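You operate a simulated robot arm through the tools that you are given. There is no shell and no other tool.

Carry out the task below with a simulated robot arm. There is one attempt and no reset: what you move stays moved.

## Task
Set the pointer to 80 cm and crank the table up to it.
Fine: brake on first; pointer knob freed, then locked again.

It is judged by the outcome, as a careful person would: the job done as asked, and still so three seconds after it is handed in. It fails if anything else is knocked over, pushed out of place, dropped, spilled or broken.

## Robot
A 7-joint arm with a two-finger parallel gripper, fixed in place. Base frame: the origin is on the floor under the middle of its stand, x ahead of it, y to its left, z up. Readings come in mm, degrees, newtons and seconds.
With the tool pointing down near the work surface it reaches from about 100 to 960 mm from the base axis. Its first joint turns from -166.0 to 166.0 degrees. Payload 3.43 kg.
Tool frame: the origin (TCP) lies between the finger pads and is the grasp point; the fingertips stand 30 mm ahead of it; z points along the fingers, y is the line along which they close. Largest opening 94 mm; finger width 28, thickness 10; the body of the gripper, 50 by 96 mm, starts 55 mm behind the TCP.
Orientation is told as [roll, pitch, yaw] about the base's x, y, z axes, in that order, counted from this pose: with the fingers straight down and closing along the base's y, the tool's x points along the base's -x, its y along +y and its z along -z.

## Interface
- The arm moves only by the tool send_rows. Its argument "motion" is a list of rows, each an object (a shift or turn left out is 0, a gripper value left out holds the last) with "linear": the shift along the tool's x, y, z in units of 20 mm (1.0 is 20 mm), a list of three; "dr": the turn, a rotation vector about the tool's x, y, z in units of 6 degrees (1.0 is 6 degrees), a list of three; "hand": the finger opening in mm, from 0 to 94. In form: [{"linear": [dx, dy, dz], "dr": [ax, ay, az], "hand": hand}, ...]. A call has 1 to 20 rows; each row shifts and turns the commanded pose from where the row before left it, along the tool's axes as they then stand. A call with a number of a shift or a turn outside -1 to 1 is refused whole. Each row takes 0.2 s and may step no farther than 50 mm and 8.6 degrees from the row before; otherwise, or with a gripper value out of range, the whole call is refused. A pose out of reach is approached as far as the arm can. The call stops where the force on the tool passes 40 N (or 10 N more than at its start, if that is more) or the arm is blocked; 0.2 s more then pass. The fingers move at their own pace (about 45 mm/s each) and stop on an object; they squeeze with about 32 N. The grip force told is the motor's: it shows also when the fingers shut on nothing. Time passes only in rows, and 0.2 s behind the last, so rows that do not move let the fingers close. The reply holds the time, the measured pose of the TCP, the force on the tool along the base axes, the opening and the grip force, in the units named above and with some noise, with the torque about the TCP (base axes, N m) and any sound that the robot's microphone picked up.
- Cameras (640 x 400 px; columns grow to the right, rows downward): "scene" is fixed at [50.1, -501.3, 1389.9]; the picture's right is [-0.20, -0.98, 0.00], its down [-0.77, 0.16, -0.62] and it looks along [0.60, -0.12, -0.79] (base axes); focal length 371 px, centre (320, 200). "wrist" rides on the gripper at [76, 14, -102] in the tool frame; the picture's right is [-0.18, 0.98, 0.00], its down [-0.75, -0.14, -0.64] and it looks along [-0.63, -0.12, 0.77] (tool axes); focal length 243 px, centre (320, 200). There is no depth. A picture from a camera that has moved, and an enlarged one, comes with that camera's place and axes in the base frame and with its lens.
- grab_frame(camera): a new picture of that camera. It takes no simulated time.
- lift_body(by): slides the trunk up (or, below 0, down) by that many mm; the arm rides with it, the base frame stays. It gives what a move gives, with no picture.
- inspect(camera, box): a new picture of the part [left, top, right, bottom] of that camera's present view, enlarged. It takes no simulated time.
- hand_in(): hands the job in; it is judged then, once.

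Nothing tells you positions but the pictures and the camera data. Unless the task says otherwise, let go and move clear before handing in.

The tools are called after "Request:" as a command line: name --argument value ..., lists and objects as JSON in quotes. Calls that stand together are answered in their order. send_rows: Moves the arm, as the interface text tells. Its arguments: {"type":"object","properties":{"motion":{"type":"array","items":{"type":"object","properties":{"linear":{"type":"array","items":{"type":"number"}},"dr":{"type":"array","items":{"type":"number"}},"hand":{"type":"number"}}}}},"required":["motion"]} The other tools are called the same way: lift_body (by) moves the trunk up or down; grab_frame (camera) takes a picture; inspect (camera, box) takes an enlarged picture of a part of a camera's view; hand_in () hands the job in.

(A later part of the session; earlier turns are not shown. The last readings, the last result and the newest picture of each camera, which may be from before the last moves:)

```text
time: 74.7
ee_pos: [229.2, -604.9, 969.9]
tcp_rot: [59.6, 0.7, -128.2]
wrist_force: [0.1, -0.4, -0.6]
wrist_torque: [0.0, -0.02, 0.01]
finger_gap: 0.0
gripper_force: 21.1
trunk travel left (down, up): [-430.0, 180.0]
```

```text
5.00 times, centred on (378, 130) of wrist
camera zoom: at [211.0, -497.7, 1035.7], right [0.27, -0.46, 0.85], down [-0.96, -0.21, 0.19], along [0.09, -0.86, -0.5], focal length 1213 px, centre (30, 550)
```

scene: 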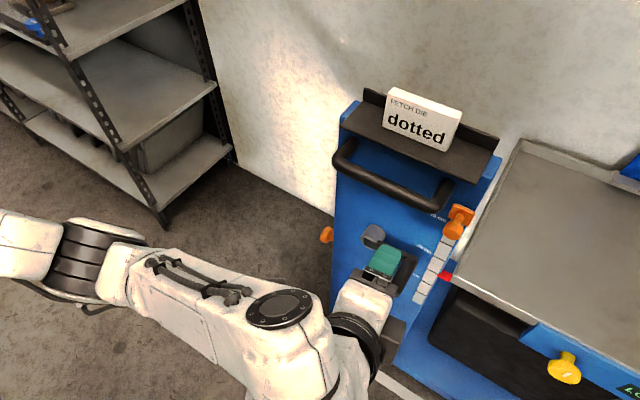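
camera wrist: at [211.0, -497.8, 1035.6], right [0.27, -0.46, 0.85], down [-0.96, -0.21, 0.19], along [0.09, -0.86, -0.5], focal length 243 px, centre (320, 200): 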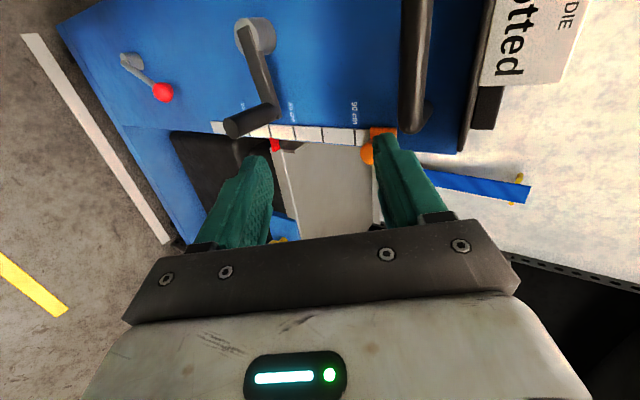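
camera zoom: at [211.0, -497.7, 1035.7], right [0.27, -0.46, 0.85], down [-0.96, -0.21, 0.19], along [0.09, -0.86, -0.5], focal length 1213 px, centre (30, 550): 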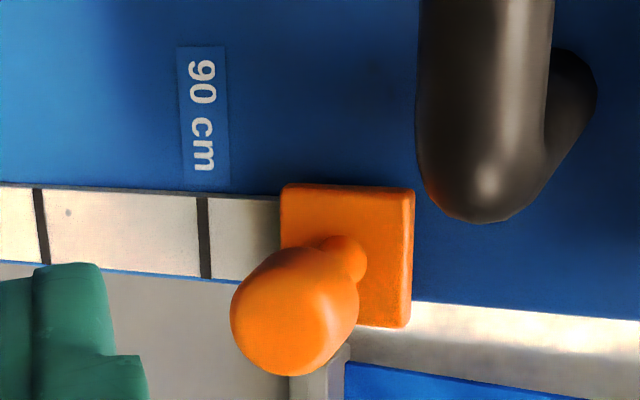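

The pointer's stem centre is at roughly z≈940 (94 cm) with the ball in front at about h=378. I'll level the tool, open to 46 mm and line up in front of the ball.

Request:
send_rows --motion '[{"dr": [-1, 0, 0], "hand": 46}, {"dr": [-1, 0, 0]}, {"dr": [-1, 0, 0]}, {"dr": [-1, 0, 0]}, {"dr": [-1, 0, 0]}, {"linear": [-0.83, -0.4, 0.44]}, {"linear": [-0.83, -0.4, 0.44]}, {"linear": [-0.83, -0.4, 0.44]}, {"linear": [-0.83, -0.4, 0.44]}]'

Request:
grab_frame --camera "wrist"

Request:
grab_frame --camera "scene"

```text
time: 76.7
ee_pos: [214.1, -677.7, 936.9]
tcp_rot: [89.6, 0.8, -128.2]
wrist_force: [0.3, 0.2, 0.2]
wrist_torque: [0.04, -0.01, -0.02]
finger_gap: 46.0
gripper_force: 0.1
trunk travel left (down, up): [-430.0, 180.0]
```

```text
taken
camera wrist: at [180.1, -555.7, 953.0], right [-0.12, -0.16, 0.98], down [-0.97, -0.19, -0.15], along [0.21, -0.97, -0.13], focal length 243 px, centre (320, 200)
```

wrist: 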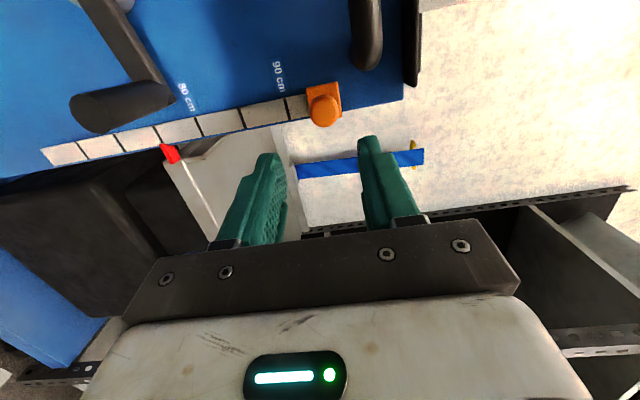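

```text
taken
```

scene: 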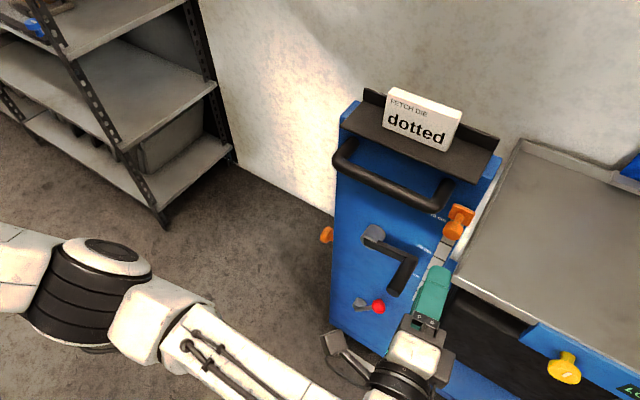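

Request:
send_rows --motion '[{"linear": [-0.2, 0, 0.9]}, {"linear": [-0.2, 0, 0.9]}, {"linear": [0, 0, 0.9]}, {"linear": [0, 0, 0.9]}]'

Request:
grab_frame --camera "wrist"

Request:
inspect --camera "wrist" --box '[240, 40, 460, 180]'

Request:
inspect --camera "scene" --box '[370, 170, 530, 290]'

```text
time: 77.7
ee_pos: [265.9, -728.5, 938.7]
tcp_rot: [89.7, 0.8, -128.2]
wrist_force: [-0.2, -0.5, -0.1]
wrist_torque: [0.04, 0.02, 0.03]
finger_gap: 45.9
gripper_force: 0.0
trunk travel left (down, up): [-430.0, 180.0]
```

```text
taken
camera wrist: at [232.2, -606.8, 954.2], right [-0.12, -0.16, 0.98], down [-0.97, -0.19, -0.15], along [0.21, -0.97, -0.13], focal length 243 px, centre (320, 200)
```

wrist: 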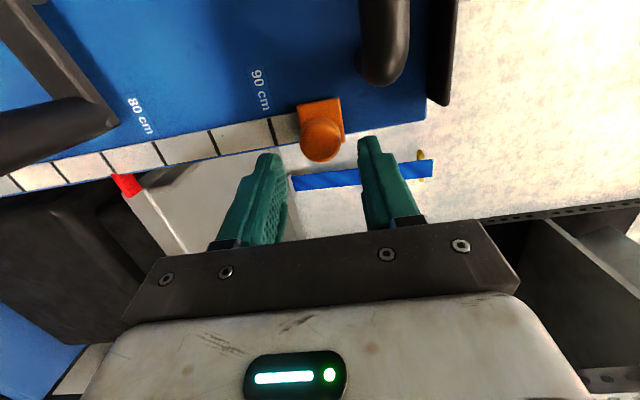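

```text
2.86 times, centred on (350, 110) of wrist
camera zoom: at [232.2, -606.8, 954.2], right [-0.12, -0.16, 0.98], down [-0.97, -0.19, -0.15], along [0.21, -0.97, -0.13], focal length 693 px, centre (234, 457)
```

zoom: 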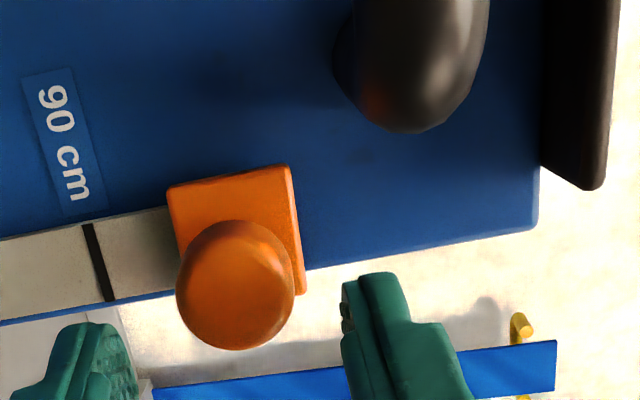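

```text
3.33 times, centred on (450, 230) of scene
camera zoom: at [50.1, -501.3, 1389.9], right [-0.2, -0.98, 0.0], down [-0.77, 0.16, -0.62], along [0.6, -0.12, -0.79], focal length 1235 px, centre (-113, 100)
```

zoom: 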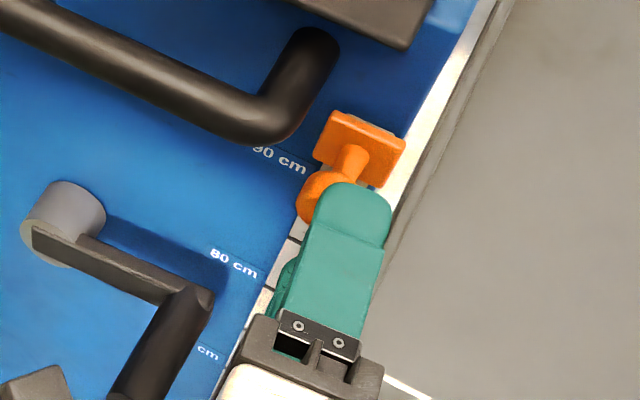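

The fingers line up with the ball. I'll advance until they straddle it, then close on it.

Request:
send_rows --motion '[{"linear": [0, 0, 0.7]}, {"linear": [0, 0, 0.7]}]'

Request:
inspect --camera "wrist" --box '[240, 80, 400, 200]'

Request:
inspect --camera "scene" --box '[410, 180, 500, 260]'

```text
time: 78.3
ee_pos: [289.6, -747.1, 936.7]
tcp_rot: [89.7, 0.8, -128.2]
wrist_force: [0.0, 0.0, 0.4]
wrist_torque: [0.0, 0.02, -0.03]
finger_gap: 46.0
gripper_force: 0.0
trunk travel left (down, up): [-430.0, 180.0]
```

```text
3.33 times, centred on (320, 140) of wrist
camera zoom: at [255.6, -625.0, 953.7], right [-0.12, -0.16, 0.98], down [-0.97, -0.19, -0.15], along [0.21, -0.97, -0.13], focal length 809 px, centre (320, 400)
```

zoom: 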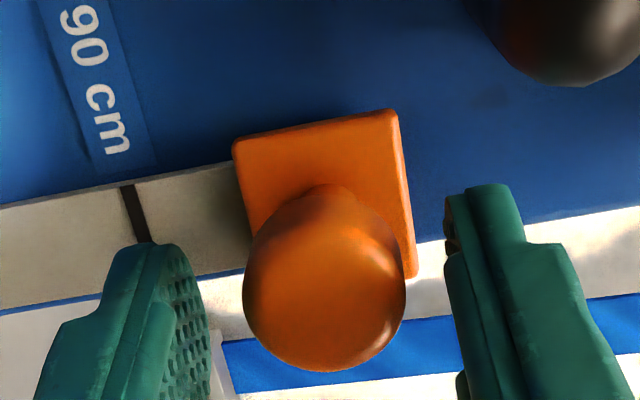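

```text
5.00 times, centred on (455, 220) of scene
camera zoom: at [50.1, -501.3, 1389.9], right [-0.2, -0.98, 0.0], down [-0.77, 0.16, -0.62], along [0.6, -0.12, -0.79], focal length 1853 px, centre (-355, 100)
```

zoom: 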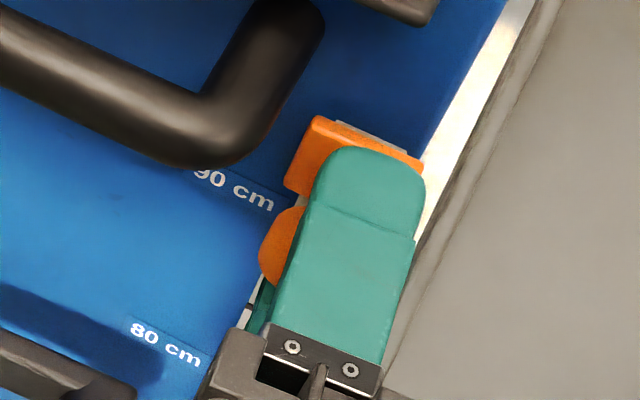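

Request:
send_rows --motion '[{"linear": [0, 0.1, 0], "hand": 15}, {}, {}]'

Request:
inspect --camera "wrist" --box '[240, 80, 400, 200]'

```text
time: 79.1
ee_pos: [289.5, -746.9, 938.9]
tcp_rot: [89.6, 0.7, -128.2]
wrist_force: [-3.1, 2.7, 2.2]
wrist_torque: [0.03, 0.1, 0.32]
finger_gap: 25.7
gripper_force: 44.8
trunk travel left (down, up): [-430.0, 180.0]
```

```text
3.33 times, centred on (320, 140) of wrist
camera zoom: at [255.2, -624.6, 955.3], right [-0.12, -0.16, 0.98], down [-0.97, -0.19, -0.15], along [0.21, -0.97, -0.13], focal length 809 px, centre (320, 400)
```

zoom: 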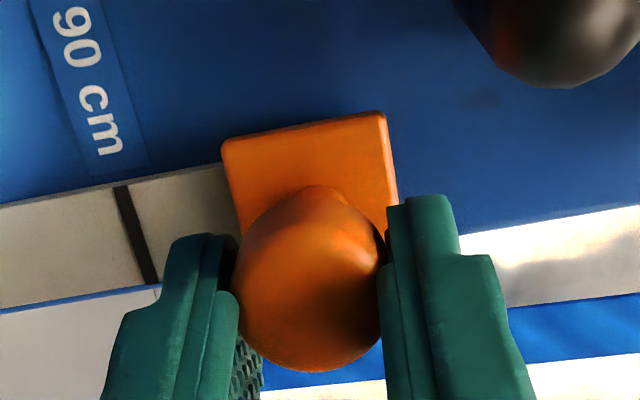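

Ball gripped (26 mm). Testing a small downward slide to see whether the pointer is free.

Request:
send_rows --motion '[{"linear": [0, -0.25, 0]}, {"linear": [0, -0.25, 0]}]'

Request:
inspect --camera "wrist" --box '[240, 80, 400, 200]'

```text
time: 79.7
ee_pos: [289.6, -747.5, 933.3]
tcp_rot: [89.6, 0.7, -128.3]
wrist_force: [-3.4, -2.9, 1.9]
wrist_torque: [-0.19, 0.27, 0.87]
finger_gap: 25.4
gripper_force: 44.6
out of reach, approached as far as the arm can: row 2
trunk travel left (down, up): [-430.0, 180.0]
```

```text
3.33 times, centred on (320, 140) of wrist
camera zoom: at [255.5, -624.6, 949.6], right [-0.12, -0.16, 0.98], down [-0.97, -0.19, -0.15], along [0.21, -0.97, -0.13], focal length 809 px, centre (320, 400)
```

zoom: 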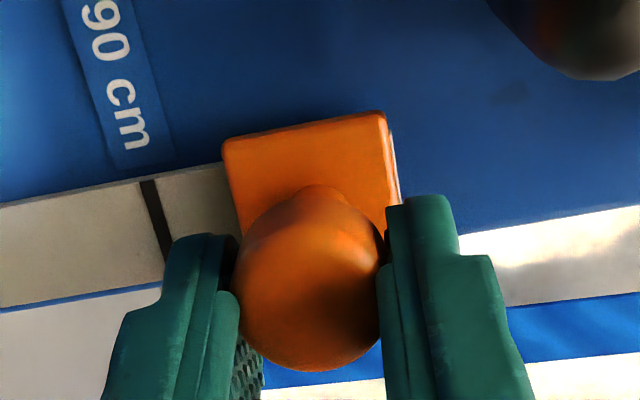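

The pointer slides freely with the hand now. The arm itself is at a limit downward, so I'll use the trunk to bring it straight down, stopping short of 80 to check.

Request:
lift_body --by -60

Request:
grab_frame --camera "wrist"

Request:
grab_frame --camera "scene"

```text
time: 80.7
ee_pos: [289.1, -745.2, 872.3]
tcp_rot: [89.5, 0.9, -128.3]
wrist_force: [-2.5, -9.9, -3.8]
wrist_torque: [-0.1, 0.04, 0.1]
finger_gap: 25.5
gripper_force: 44.7
trunk travel left (down, up): [-370.0, 240.0]
```

```text
taken
camera wrist: at [255.4, -624.4, 888.3], right [-0.12, -0.16, 0.98], down [-0.97, -0.19, -0.15], along [0.21, -0.97, -0.13], focal length 243 px, centre (320, 200)
```

wrist: 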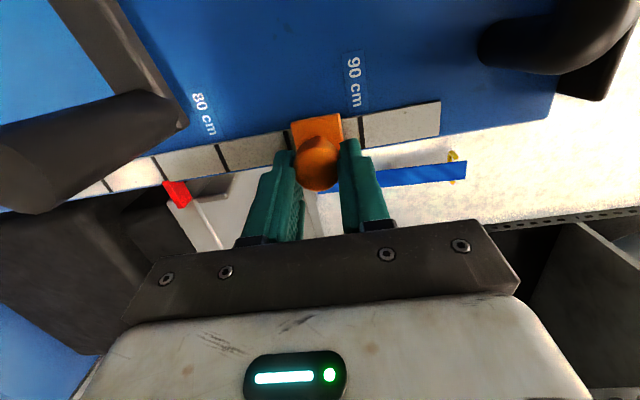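

```text
taken
```

scene: 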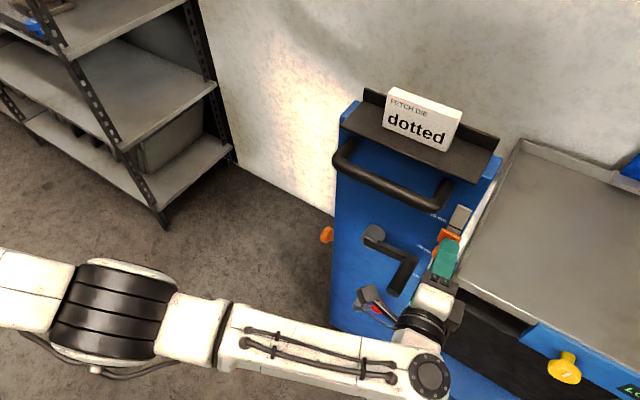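

Request:
lift_body --by -55

Request:
grab_frame --camera "wrist"

Request:
inspect --camera "wrist" --box '[140, 60, 460, 220]'

Request:
grab_frame --camera "scene"

```text
time: 81.6
ee_pos: [288.2, -745.9, 816.6]
tcp_rot: [89.5, 0.8, -128.4]
wrist_force: [-4.7, -9.9, -3.4]
wrist_torque: [-0.03, 0.04, 0.28]
finger_gap: 25.4
gripper_force: 45.3
trunk travel left (down, up): [-315.0, 295.0]
```

```text
taken
camera wrist: at [255.4, -624.4, 833.3], right [-0.12, -0.16, 0.98], down [-0.97, -0.19, -0.15], along [0.21, -0.97, -0.13], focal length 243 px, centre (320, 200)
```

wrist: 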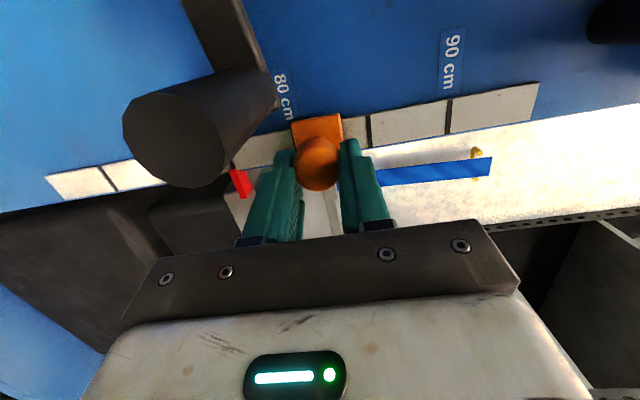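

```text
2.00 times, centred on (300, 140) of wrist
camera zoom: at [255.4, -624.4, 833.3], right [-0.12, -0.16, 0.98], down [-0.97, -0.19, -0.15], along [0.21, -0.97, -0.13], focal length 485 px, centre (360, 320)
```

zoom: 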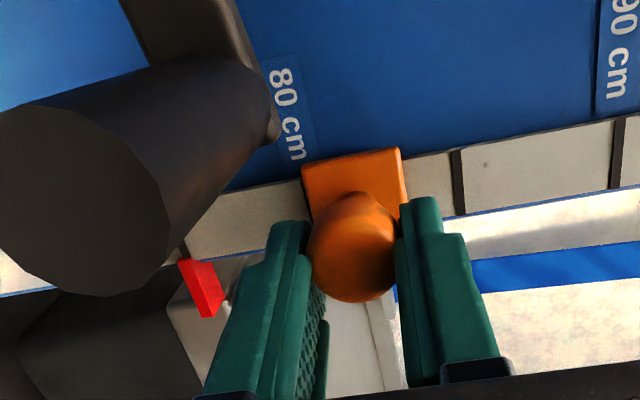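

```text
taken
```

scene: 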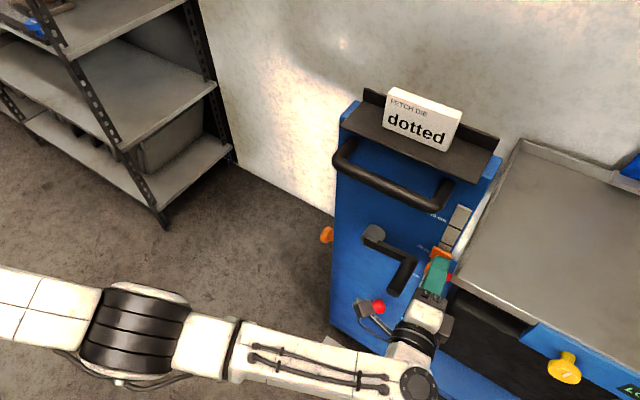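

By the ticks (85 cm at z≈851, 90 cm at z≈900) the scale reads true height, and the pointer is at about 81.7 cm. Lowering 17 mm more.

Request:
lift_body --by -17

Request:
grab_frame --camera "wrist"

Request:
inspect --camera "wrist" --box '[220, 80, 420, 205]'

```text
time: 82.3
ee_pos: [289.5, -747.2, 801.4]
tcp_rot: [89.5, 0.7, -128.2]
wrist_force: [-6.2, -9.2, -1.6]
wrist_torque: [-0.17, -0.06, 0.32]
finger_gap: 25.4
gripper_force: 45.1
trunk travel left (down, up): [-298.0, 312.0]
```

```text
taken
camera wrist: at [255.3, -624.4, 816.7], right [-0.12, -0.16, 0.98], down [-0.97, -0.19, -0.15], along [0.21, -0.97, -0.13], focal length 243 px, centre (320, 200)
```

wrist: 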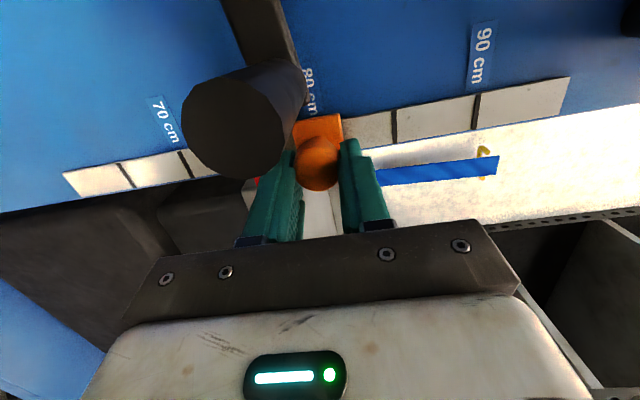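

```text
3.20 times, centred on (320, 142) of wrist
camera zoom: at [255.3, -624.4, 816.7], right [-0.12, -0.16, 0.98], down [-0.97, -0.19, -0.15], along [0.21, -0.97, -0.13], focal length 776 px, centre (320, 384)
```

zoom: 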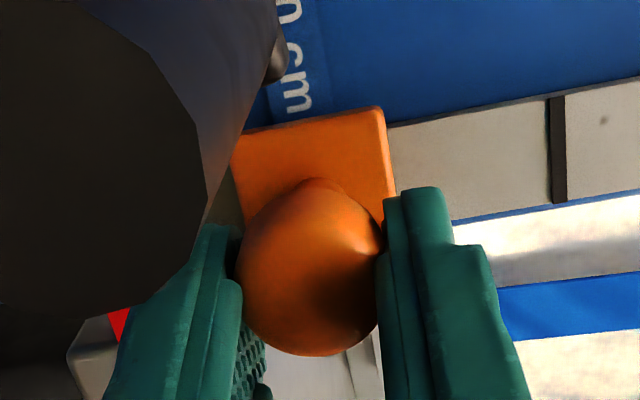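

Plate edges compute to 786.6–817.1, so it's about 1–2 mm high. A final 1 mm down, then release.

Request:
lift_body --by -1

Request:
send_rows --motion '[{"hand": 44}, {}, {}]'

Request:
inspect --camera "wrist" --box '[220, 80, 420, 205]'

```text
time: 82.8
ee_pos: [289.7, -744.9, 800.0]
tcp_rot: [89.5, 0.7, -128.4]
wrist_force: [-4.2, -4.9, -0.3]
wrist_torque: [0.04, -0.02, -0.27]
finger_gap: 25.6
gripper_force: 45.1
trunk travel left (down, up): [-297.0, 313.0]
```

```text
time: 83.6
ee_pos: [289.8, -745.4, 800.9]
tcp_rot: [89.6, 0.7, -128.3]
wrist_force: [-0.5, -0.4, -0.1]
wrist_torque: [0.0, 0.01, -0.05]
finger_gap: 44.2
gripper_force: 0.0
trunk travel left (down, up): [-297.0, 313.0]
```

```text
3.20 times, centred on (320, 142) of wrist
camera zoom: at [255.7, -624.1, 816.3], right [-0.12, -0.16, 0.98], down [-0.97, -0.19, -0.15], along [0.21, -0.97, -0.13], focal length 776 px, centre (320, 384)
```

zoom: 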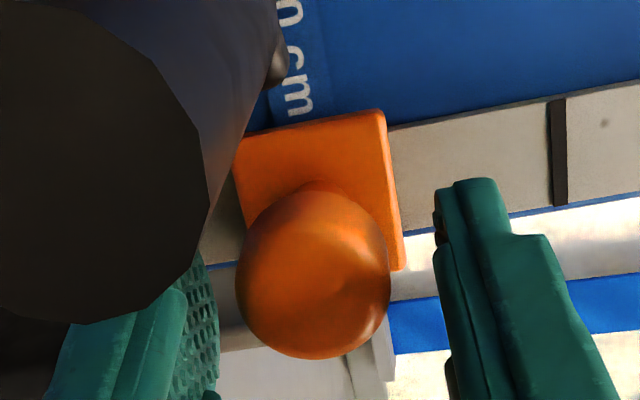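

Released and the pointer stays. Backing off straight out to look at it with the whole scale in view.

Request:
send_rows --motion '[{"linear": [0, 0, -1]}, {"linear": [0, 0, -1]}, {"linear": [0, 0, -1]}, {"linear": [0, 0, -1]}, {"linear": [0, 0, -1]}, {"linear": [0, 0, -1]}]'

Request:
grab_frame --camera "wrist"

Request:
inspect --camera "wrist" --box '[160, 40, 420, 180]'

Request:
inspect --camera "scene" --box '[390, 190, 490, 310]'

```text
time: 85.0
ee_pos: [216.3, -698.9, 796.6]
tcp_rot: [89.6, 0.7, -128.2]
wrist_force: [0.9, -0.5, -1.2]
wrist_torque: [0.02, -0.01, -0.01]
finger_gap: 44.3
gripper_force: 0.1
out of reach, approached as far as the arm can: row 3, 4, 5
trunk travel left (down, up): [-297.0, 313.0]
```

```text
taken
camera wrist: at [181.3, -577.0, 813.4], right [-0.12, -0.16, 0.98], down [-0.97, -0.19, -0.15], along [0.21, -0.97, -0.13], focal length 243 px, centre (320, 200)
```

wrist: 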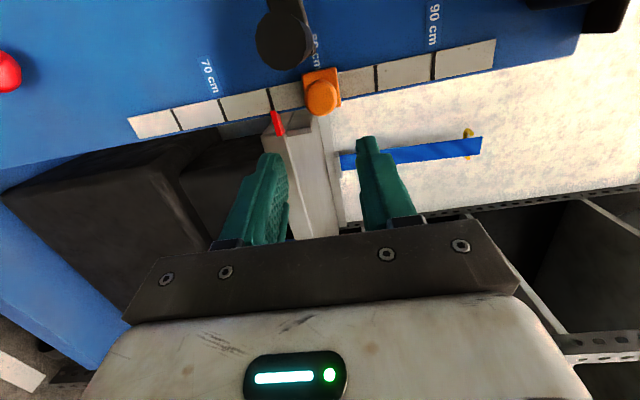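

```text
2.46 times, centred on (290, 110) of wrist
camera zoom: at [181.3, -577.0, 813.4], right [-0.12, -0.16, 0.98], down [-0.97, -0.19, -0.15], along [0.21, -0.97, -0.13], focal length 597 px, centre (394, 422)
```

zoom: 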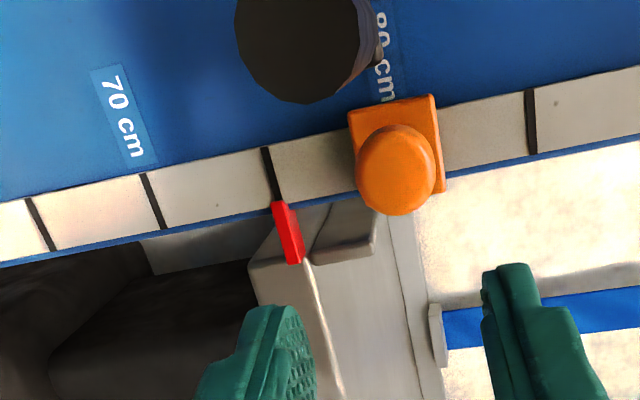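

```text
3.33 times, centred on (440, 250) of scene
camera zoom: at [50.1, -501.3, 1389.9], right [-0.2, -0.98, 0.0], down [-0.77, 0.16, -0.62], along [0.6, -0.12, -0.79], focal length 1235 px, centre (-80, 33)
```

zoom: 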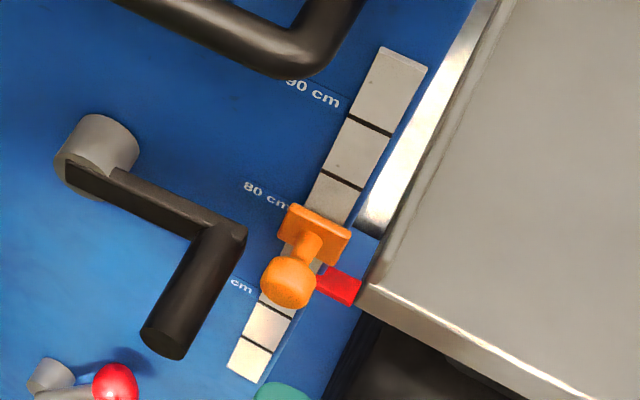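

The pointer is centred on 80 cm (75 and 85 ticks symmetric), and the red table marker is at about 75 cm. Now I'll go back to the side knob to lock it: trunk down first, then across below the crank handle.

Request:
lift_body --by -147

Request:
send_rows --motion '[{"linear": [1, 0, 0], "hand": 62}, {"linear": [1, 0, 0]}, {"linear": [1, 0, 0]}, {"linear": [1, 0, 0]}, {"linear": [1, 0, 0]}, {"linear": [1, 0, 0]}, {"linear": [1, 0, 0]}, {"linear": [1, 0, 0]}, {"linear": [1, 0, 0]}, {"linear": [1, 0, 0]}, {"linear": [1, 0, 0]}, {"linear": [1, 0, 0]}, {"linear": [1, 0, 0]}]'

Request:
grab_frame --camera "wrist"

Request:
grab_frame --camera "scene"

```text
time: 86.7
ee_pos: [216.1, -699.3, 649.9]
tcp_rot: [89.6, 0.7, -128.2]
wrist_force: [0.2, -0.2, -0.4]
wrist_torque: [-0.02, -0.01, -0.01]
finger_gap: 44.2
gripper_force: 0.0
trunk travel left (down, up): [-150.0, 460.0]
```

```text
time: 89.5
ee_pos: [303.3, -665.1, 542.8]
tcp_rot: [89.8, 0.9, -128.2]
wrist_force: [-0.9, 1.2, -1.1]
wrist_torque: [0.01, -0.01, -0.01]
finger_gap: 61.8
gripper_force: 0.0
out of reach, approached as far as the arm can: row 1, 2, 3, 4, 5, 6, 7, 8, 9, 10, 11, 12, 13
trunk travel left (down, up): [-150.0, 460.0]
```

```text
taken
camera wrist: at [269.7, -544.0, 558.9], right [-0.12, -0.16, 0.98], down [-0.97, -0.2, -0.15], along [0.21, -0.97, -0.13], focal length 243 px, centre (320, 200)
```

wrist: 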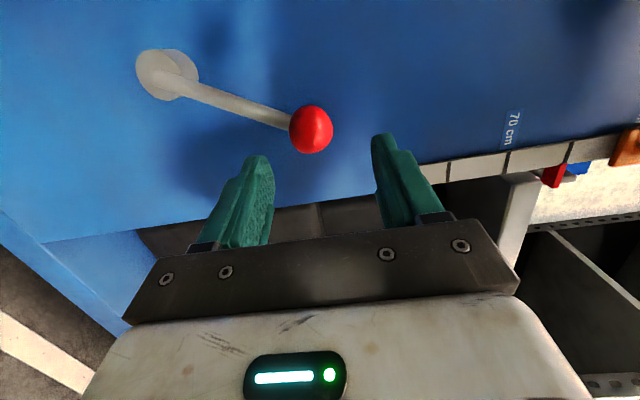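

```text
taken
```

scene: 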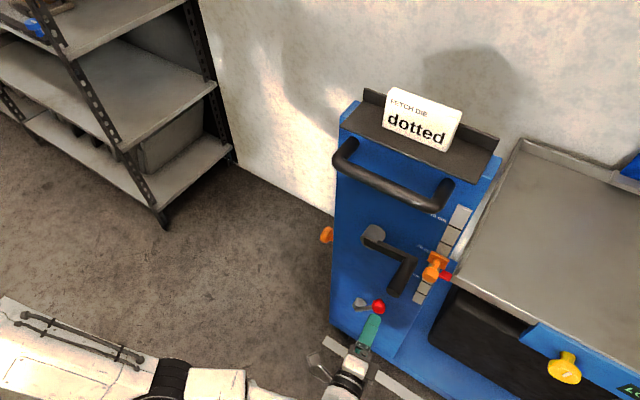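

The arm hit a limit and drifted low, near the brake lever but not touching it. I'll reduce the tilt in place, then back away from the face.

Request:
send_rows --motion '[{"dr": [1, 0, 0]}, {"dr": [1, 0, 0]}, {"dr": [1, 0, 0]}]'

Request:
send_rows --motion '[{"dr": [1, 0, 0]}, {"dr": [1, 0, 0]}, {"linear": [0, -0.5, -0.866]}, {"linear": [0, -0.5, -0.866]}]'

Request:
grab_frame --camera "wrist"

```text
time: 90.3
ee_pos: [296.8, -681.2, 527.2]
tcp_rot: [71.5, 0.8, -128.3]
wrist_force: [-1.0, 0.9, -0.8]
wrist_torque: [-0.05, -0.05, -0.02]
finger_gap: 61.7
gripper_force: 0.0
out of reach, approached as far as the arm can: row 1, 2
trunk travel left (down, up): [-150.0, 460.0]
```

```text
time: 91.3
ee_pos: [266.1, -659.9, 531.5]
tcp_rot: [59.5, 0.7, -128.1]
wrist_force: [0.2, -0.2, 0.8]
wrist_torque: [0.02, 0.0, -0.01]
finger_gap: 61.9
gripper_force: 0.1
trunk travel left (down, up): [-150.0, 460.0]
```

```text
taken
camera wrist: at [248.0, -551.5, 596.9], right [0.27, -0.46, 0.85], down [-0.96, -0.21, 0.19], along [0.09, -0.86, -0.5], focal length 243 px, centre (320, 200)
```

wrist: 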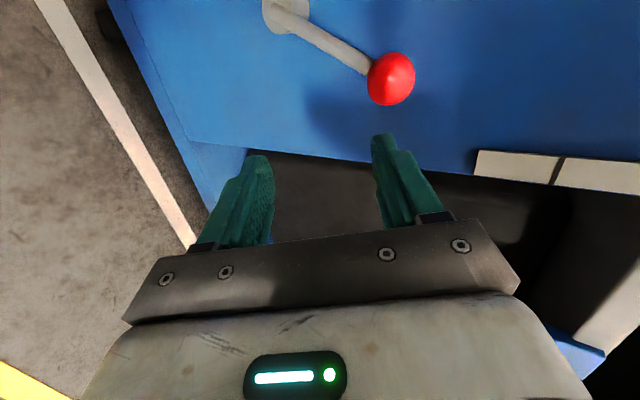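

Request:
send_rows --motion '[{"linear": [0, -0.5, -0.866]}, {"linear": [0, -0.5, -0.866]}, {"linear": [0, -0.5, -0.866]}, {"linear": [0.5, 0.866, -0.5]}, {"linear": [0.5, 0.866, -0.5]}, {"linear": [0.5, 0.866, -0.5]}, {"linear": [0.5, 0.866, -0.5]}, {"linear": [0.5, 0.866, -0.5]}, {"linear": [0.5, 0.866, -0.5]}, {"linear": [0.5, 0.866, -0.5]}, {"linear": [0.5, 0.866, -0.5]}]'

Request:
send_rows --motion '[{"linear": [1, 0, 0]}, {"linear": [1, 0, 0]}, {"linear": [1, 0, 0]}, {"linear": [1, 0, 0]}, {"linear": [1, 0, 0]}, {"linear": [1, 0, 0]}]'

Request:
grab_frame --camera "wrist"

Request:
grab_frame --camera "scene"

```text
time: 93.7
ee_pos: [269.8, -561.0, 691.7]
tcp_rot: [59.5, 0.7, -128.1]
wrist_force: [-0.3, 1.1, -0.5]
wrist_torque: [-0.02, 0.0, 0.0]
finger_gap: 62.1
gripper_force: 0.0
trunk travel left (down, up): [-150.0, 460.0]
```

```text
time: 95.1
ee_pos: [344.1, -465.4, 693.5]
tcp_rot: [59.6, 0.7, -128.3]
wrist_force: [-0.4, 0.6, 0.2]
wrist_torque: [-0.01, 0.01, -0.01]
finger_gap: 62.2
gripper_force: 0.1
trunk travel left (down, up): [-150.0, 460.0]
```

```text
taken
camera wrist: at [326.4, -357.3, 759.1], right [0.27, -0.46, 0.85], down [-0.96, -0.21, 0.19], along [0.09, -0.86, -0.5], focal length 243 px, centre (320, 200)
```

wrist: 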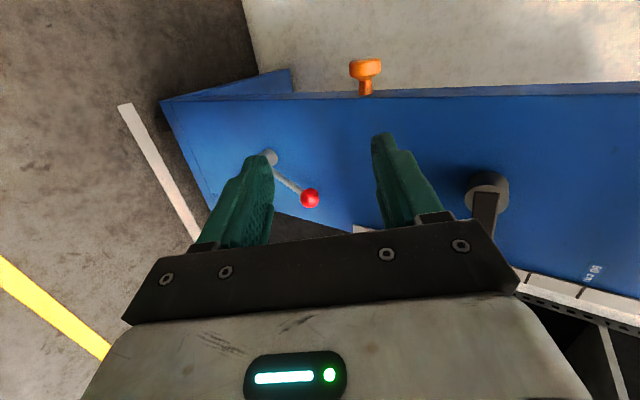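

```text
taken
```

scene: 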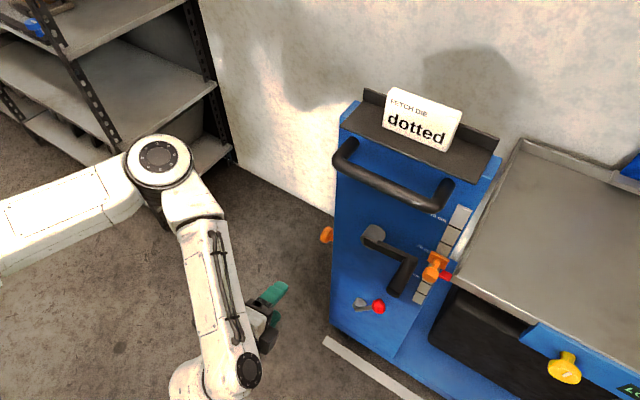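

Back at the earlier stand-off. I'll retrace the approach onto the side knob with the tool at the 60° tilt, ready to turn clockwise.

Request:
send_rows --motion '[{"linear": [0, 0.45, 0.847]}, {"linear": [0, 0.45, 0.847]}, {"linear": [0, 0.45, 0.847]}, {"linear": [0, 0.45, 0.847]}, {"linear": [0, 0.45, 0.847]}, {"linear": [0, 0.45, 0.847]}, {"linear": [0, 0, 1]}, {"linear": [0, 0, 1]}, {"linear": [0, 0, 1]}, {"linear": [0, 0, 1]}]'

Request:
grab_frame --camera "wrist"

```text
time: 97.3
ee_pos: [486.7, -578.7, 649.3]
tcp_rot: [59.6, 0.7, -128.2]
wrist_force: [-0.2, 0.0, 0.6]
wrist_torque: [-0.01, -0.03, -0.03]
finger_gap: 61.9
gripper_force: 0.0
trunk travel left (down, up): [-150.0, 460.0]
```

```text
taken
camera wrist: at [469.6, -471.1, 714.3], right [0.27, -0.46, 0.85], down [-0.96, -0.21, 0.19], along [0.09, -0.86, -0.5], focal length 243 px, centre (320, 200)
```

wrist: 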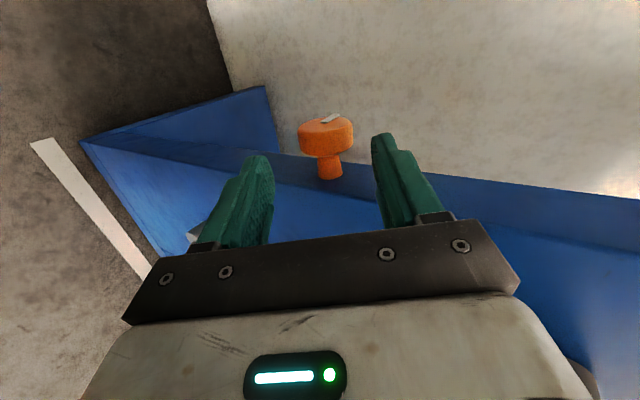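

Request:
send_rows --motion '[{"linear": [0, 0, 1]}, {"linear": [0, 0, 1]}, {"linear": [0, 0, 1]}]'

Request:
grab_frame --camera "wrist"

Request:
inspect --camera "wrist" --box '[240, 120, 400, 240]'

```text
time: 98.1
ee_pos: [530.1, -609.5, 619.1]
tcp_rot: [59.6, 0.7, -128.2]
wrist_force: [-0.1, -0.6, -0.3]
wrist_torque: [0.0, -0.04, -0.03]
finger_gap: 61.9
gripper_force: 0.1
trunk travel left (down, up): [-150.0, 460.0]
```

```text
taken
camera wrist: at [511.4, -501.2, 683.8], right [0.27, -0.46, 0.85], down [-0.96, -0.21, 0.19], along [0.09, -0.86, -0.5], focal length 243 px, centre (320, 200)
```

wrist: 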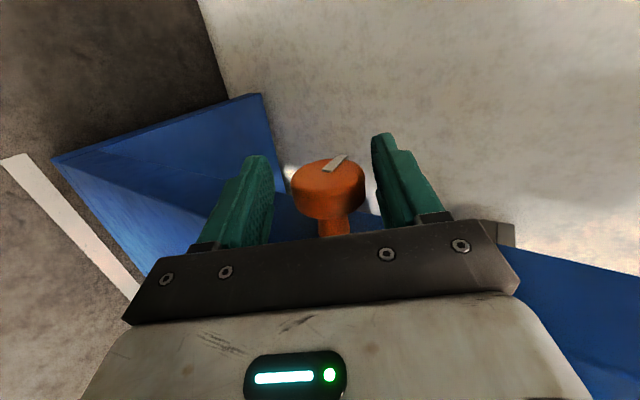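

```text
3.33 times, centred on (320, 180) of wrist
camera zoom: at [511.4, -501.2, 683.8], right [0.27, -0.46, 0.85], down [-0.96, -0.21, 0.19], along [0.09, -0.86, -0.5], focal length 809 px, centre (320, 267)
```

zoom: 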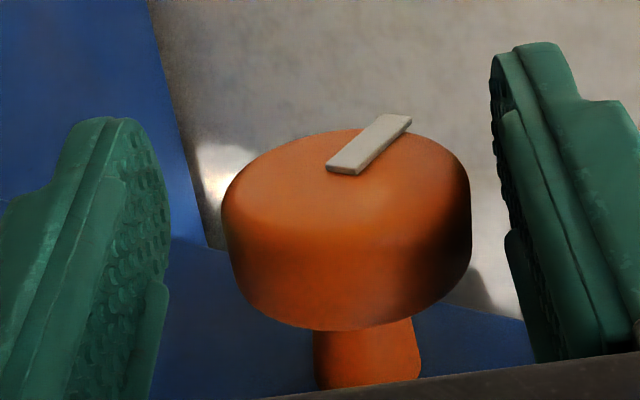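

Request:
send_rows --motion '[{"linear": [0, 0.15, 0]}, {"hand": 30}, {}, {}, {"dr": [-1, 0, 0]}, {"dr": [-1, 0, 0]}, {"dr": [-1, 0, 0]}]'

Request:
inspect --camera "wrist" --box '[270, 130, 382, 200]'

Request:
send_rows --motion '[{"dr": [-1, 0, 0]}, {"dr": [-1, 0, 0]}, {"dr": [-1, 0, 0]}, {"dr": [-1, 0, 0]}, {"dr": [-1, 0, 0]}]'

Request:
inspect --camera "wrist" --box '[270, 130, 382, 200]'

```text
time: 99.7
ee_pos: [530.0, -611.1, 619.5]
tcp_rot: [77.7, 0.6, -128.0]
wrist_force: [2.5, -2.3, 1.4]
wrist_torque: [-0.58, 0.5, -0.17]
finger_gap: 39.3
gripper_force: 45.6
trunk travel left (down, up): [-150.0, 460.0]
```

```text
5.71 times, centred on (326, 165) of wrist
camera zoom: at [500.3, -493.4, 657.6], right [0.04, -0.28, 0.96], down [-0.98, -0.19, -0.01], along [0.18, -0.94, -0.29], focal length 1386 px, centre (286, 400)
```

zoom: 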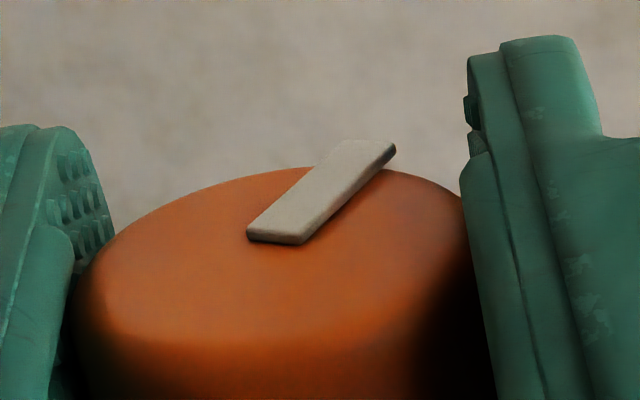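

```text
time: 100.9
ee_pos: [531.0, -612.0, 620.7]
tcp_rot: [107.5, 0.8, -128.2]
wrist_force: [0.3, -1.9, -10.1]
wrist_torque: [-0.18, 0.23, 1.02]
finger_gap: 39.3
gripper_force: 44.7
trunk travel left (down, up): [-150.0, 460.0]
```

```text
5.71 times, centred on (326, 165) of wrist
camera zoom: at [496.9, -489.9, 603.6], right [-0.35, 0.03, 0.93], down [-0.91, -0.24, -0.34], along [0.21, -0.97, 0.11], focal length 1386 px, centre (286, 400)
```

zoom: 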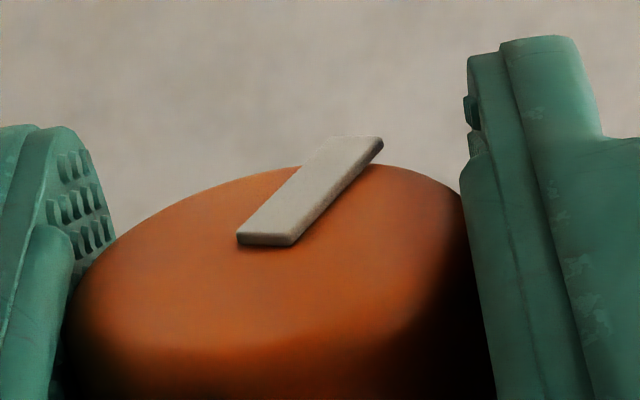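

First clockwise stroke done (about 48°). Releasing, winding back, and doing the second stroke to the original index-up position.

Request:
send_rows --motion '[{"hand": 62}, {}, {"dr": [1, 0, 0]}, {"dr": [1, 0, 0]}, {"dr": [1, 0, 0]}, {"dr": [1, 0, 0]}, {"dr": [1, 0, 0]}, {"dr": [1, 0, 0]}, {"dr": [1, 0, 0]}, {"dr": [1, 0, 0]}]'

Request:
inspect --camera "wrist" --box '[240, 120, 400, 240]'

```text
time: 103.1
ee_pos: [529.9, -612.6, 621.0]
tcp_rot: [59.5, 0.7, -128.3]
wrist_force: [0.2, -0.1, -0.1]
wrist_torque: [0.01, 0.01, -0.01]
finger_gap: 62.0
gripper_force: 0.1
trunk travel left (down, up): [-150.0, 460.0]
```

```text
3.33 times, centred on (320, 180) of wrist
camera zoom: at [512.7, -504.5, 686.8], right [0.27, -0.46, 0.84], down [-0.96, -0.21, 0.19], along [0.09, -0.86, -0.5], focal length 809 px, centre (320, 267)
```

zoom: 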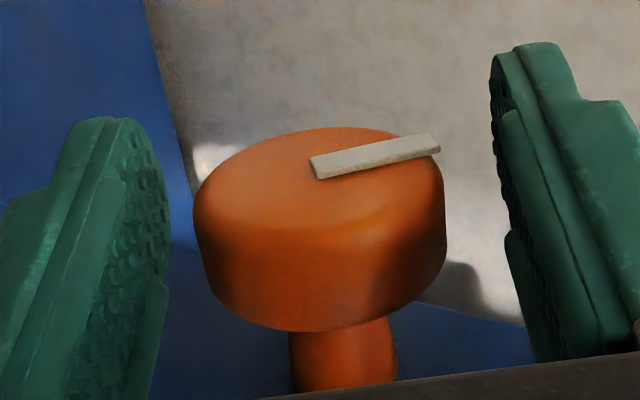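

Request:
send_rows --motion '[{"linear": [0, -0.08, 0]}, {"hand": 30}, {}, {}, {"dr": [-1, 0, 0]}, {"dr": [-1, 0, 0]}, {"dr": [-1, 0, 0]}, {"dr": [-1, 0, 0]}, {"dr": [-1, 0, 0]}, {"dr": [-1, 0, 0]}]'

Request:
inspect --camera "wrist" --box '[270, 130, 382, 200]'

Request:
send_rows --motion '[{"dr": [-1, 0, 0]}]'

Request:
inspect --camera "wrist" --box '[270, 130, 382, 200]'

```text
time: 105.3
ee_pos: [530.6, -610.7, 620.2]
tcp_rot: [95.8, 0.8, -128.1]
wrist_force: [-1.1, 5.7, 9.5]
wrist_torque: [-0.32, 0.27, 0.83]
finger_gap: 39.4
gripper_force: 45.1
trunk travel left (down, up): [-150.0, 460.0]
```

```text
5.71 times, centred on (326, 165) of wrist
camera zoom: at [495.4, -489.2, 625.1], right [-0.2, -0.09, 0.98], down [-0.95, -0.21, -0.22], along [0.22, -0.97, -0.05], focal length 1386 px, centre (286, 400)
```

zoom: 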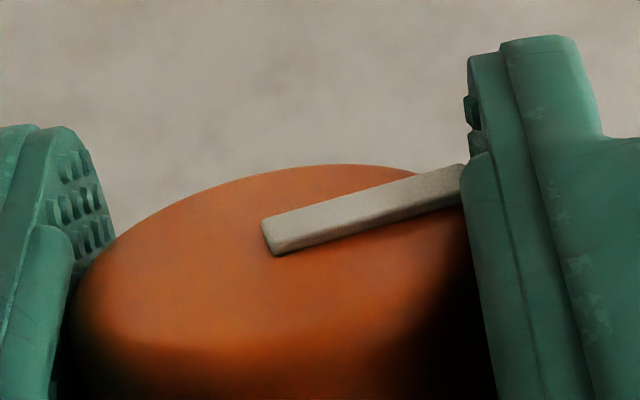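

```text
time: 105.7
ee_pos: [529.0, -611.9, 619.0]
tcp_rot: [101.7, 0.8, -128.0]
wrist_force: [-0.5, 7.1, 7.6]
wrist_torque: [-0.32, 0.35, 0.88]
finger_gap: 39.0
gripper_force: 44.6
trunk travel left (down, up): [-150.0, 460.0]
```

```text
5.71 times, centred on (326, 165) of wrist
camera zoom: at [495.8, -489.4, 614.1], right [-0.28, -0.03, 0.96], down [-0.94, -0.22, -0.28], along [0.22, -0.97, 0.03], focal length 1386 px, centre (286, 400)
```

zoom: 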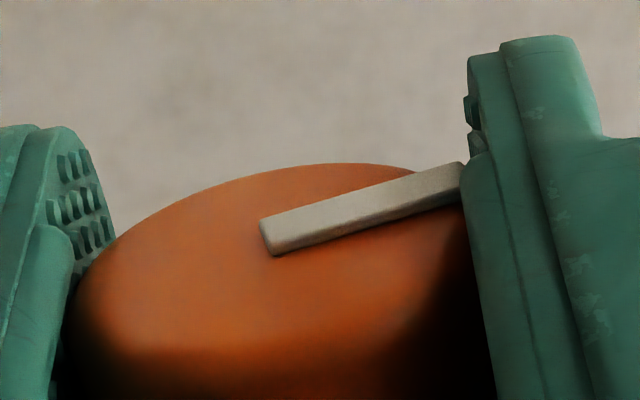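

Index is within a few degrees of up. A little further clockwise to seat it against the lock stop.

Request:
send_rows --motion '[{"dr": [-1, 0, 0]}]'

Request:
inspect --camera "wrist" --box '[270, 130, 382, 200]'

Request:
send_rows --motion '[{"dr": [-1, 0, 0]}]'

Request:
inspect --camera "wrist" --box '[270, 130, 382, 200]'

```text
time: 106.1
ee_pos: [531.5, -612.3, 619.0]
tcp_rot: [107.6, 0.8, -128.0]
wrist_force: [5.3, -2.0, 6.6]
wrist_torque: [0.55, 0.35, 0.2]
finger_gap: 39.5
gripper_force: 44.6
trunk travel left (down, up): [-150.0, 460.0]
```

```text
5.71 times, centred on (326, 165) of wrist
camera zoom: at [496.9, -490.2, 603.3], right [-0.36, 0.03, 0.93], down [-0.91, -0.24, -0.34], along [0.21, -0.97, 0.11], focal length 1386 px, centre (286, 400)
```

zoom: 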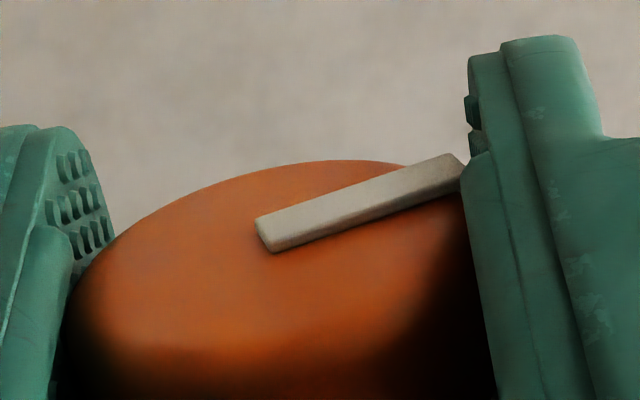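

```text
time: 106.5
ee_pos: [529.8, -611.6, 618.8]
tcp_rot: [113.7, 0.8, -128.0]
wrist_force: [5.5, -1.8, 2.5]
wrist_torque: [0.43, 0.41, 0.24]
finger_gap: 39.5
gripper_force: 44.8
trunk travel left (down, up): [-150.0, 460.0]
```

```text
5.71 times, centred on (326, 165) of wrist
camera zoom: at [498.5, -491.5, 592.3], right [-0.43, 0.09, 0.9], down [-0.88, -0.26, -0.4], along [0.2, -0.96, 0.19], focal length 1386 px, centre (286, 400)
```

zoom: 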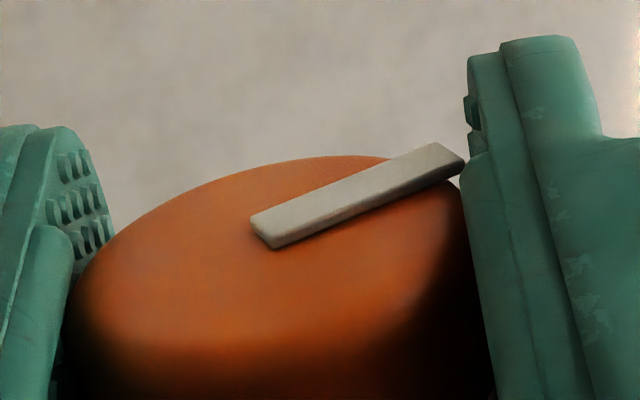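

The knob no longer follows the hand and resists: it's back on its lock stop with the index up. Releasing and backing out.

Request:
send_rows --motion '[{"hand": 64}, {}, {"dr": [1, 0, 0]}, {"dr": [1, 0, 0]}, {"dr": [1, 0, 0]}, {"dr": [1, 0, 0]}, {"dr": [1, 0, 0]}, {"dr": [1, 0, 0]}, {"dr": [1, 0, 0]}, {"dr": [1, 0, 0]}, {"dr": [1, 0, 0]}, {"linear": [0, 0, -1]}, {"linear": [0, 0, -1]}, {"linear": [0, 0, -1]}, {"linear": [0, 0, -1]}, {"linear": [0, 0, -1]}, {"linear": [0, 0, -1]}, {"linear": [0, 0, -1]}]'

Request:
grab_frame --camera "wrist"

Request:
inspect --camera "wrist" --box '[290, 75, 354, 115]'

Request:
inspect --camera "scene" --box '[390, 190, 490, 310]'

```text
time: 110.3
ee_pos: [433.6, -539.4, 690.3]
tcp_rot: [59.5, 0.7, -128.1]
wrist_force: [0.0, 0.1, -0.2]
wrist_torque: [0.01, 0.03, -0.04]
finger_gap: 64.2
gripper_force: 0.0
trunk travel left (down, up): [-150.0, 460.0]
```

```text
taken
camera wrist: at [416.3, -430.6, 756.8], right [0.27, -0.46, 0.85], down [-0.96, -0.21, 0.19], along [0.09, -0.86, -0.5], focal length 243 px, centre (320, 200)
```

wrist: 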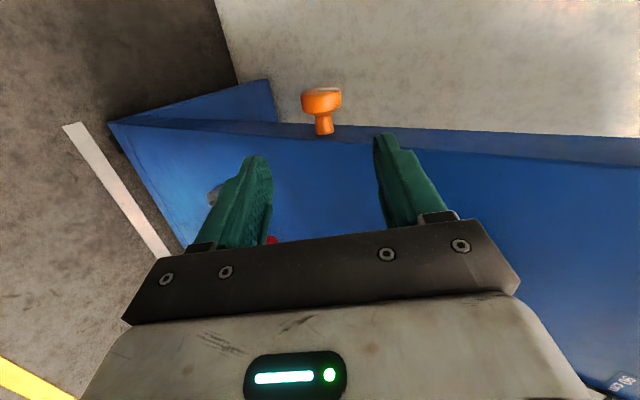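

```text
10.00 times, centred on (322, 95) of wrist
camera zoom: at [416.3, -430.6, 756.8], right [0.27, -0.46, 0.85], down [-0.96, -0.21, 0.19], along [0.09, -0.86, -0.5], focal length 2426 px, centre (300, 1250)
```

zoom: 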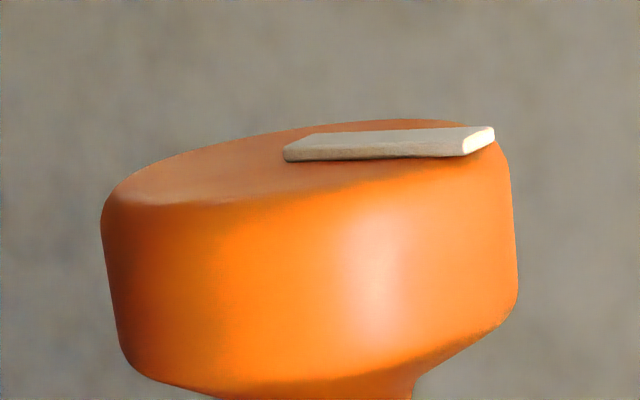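

```text
3.33 times, centred on (440, 250) of scene
camera zoom: at [50.1, -501.3, 1389.9], right [-0.2, -0.98, 0.0], down [-0.77, 0.16, -0.62], along [0.6, -0.12, -0.79], focal length 1235 px, centre (-80, 33)
```

zoom: 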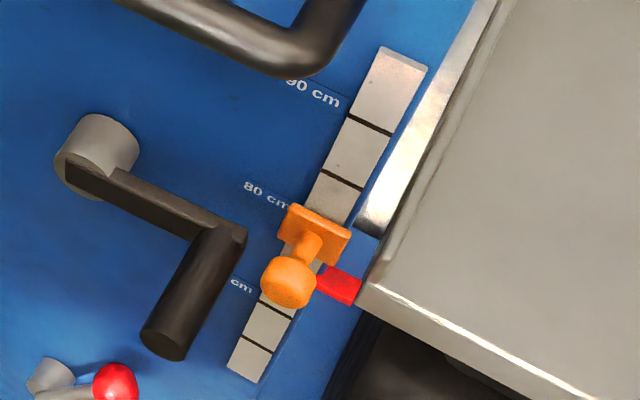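

The side knob is locked again (index up), pointer still at 80. Now for the crank: I'll back off and roll the hand back so the fingers close sideways across the handle.

Request:
send_rows --motion '[{"linear": [0, -0.5, -0.866]}, {"linear": [0, -0.5, -0.866]}, {"linear": [0, -0.5, -0.866]}, {"linear": [0, -0.5, -0.866]}, {"linear": [0, -0.5, -0.866]}, {"linear": [0, -0.5, -0.866]}]'

Request:
send_rows --motion '[{"dr": [0, 0, -1]}, {"dr": [0, 0, -1]}, {"dr": [0, 0, -1]}, {"dr": [0, 0, -1]}, {"dr": [0, 0, -1]}, {"dr": [0, 0, -1]}, {"dr": [0, 0, -1]}, {"dr": [0, 0, -1]}, {"dr": [0, 0, -1]}, {"dr": [0, 0, -1]}, {"dr": [0, 0, -1]}, {"dr": [0, 0, -1]}, {"dr": [0, 0, -1]}, {"dr": [0, 0, -1]}, {"dr": [0, 0, -1]}]'

Request:
lift_body --by 150

Request:
grab_frame --camera "wrist"

Request:
grab_frame --camera "scene"

```text
time: 111.7
ee_pos: [338.3, -462.9, 692.2]
tcp_rot: [59.6, 0.7, -128.3]
wrist_force: [-0.3, -0.1, 0.1]
wrist_torque: [0.0, 0.0, -0.01]
finger_gap: 64.3
gripper_force: 0.0
trunk travel left (down, up): [-150.0, 460.0]
```

```text
time: 114.9
ee_pos: [339.1, -463.0, 691.5]
tcp_rot: [1.3, -59.6, -39.2]
wrist_force: [-0.3, 0.2, 0.5]
wrist_torque: [-0.03, 0.0, 0.01]
finger_gap: 63.8
gripper_force: 0.0
trunk travel left (down, up): [-150.0, 460.0]
```

```text
time: 116.6
ee_pos: [339.2, -462.6, 841.8]
tcp_rot: [1.4, -59.7, -39.4]
wrist_force: [0.3, 0.1, -0.4]
wrist_torque: [-0.02, 0.02, 0.0]
finger_gap: 63.9
gripper_force: 0.0
trunk travel left (down, up): [-300.0, 310.0]
```

```text
taken
camera wrist: at [247.9, -374.5, 827.9], right [0.68, 0.71, 0.17], down [-0.23, -0.01, 0.97], along [0.7, -0.7, 0.16], focal length 243 px, centre (320, 200)
```

wrist: 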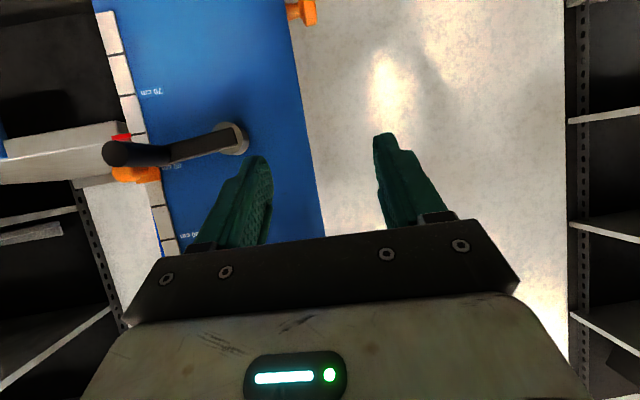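

```text
taken
```

scene: 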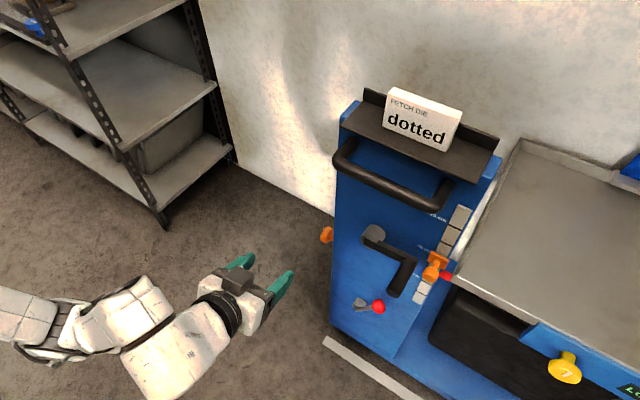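

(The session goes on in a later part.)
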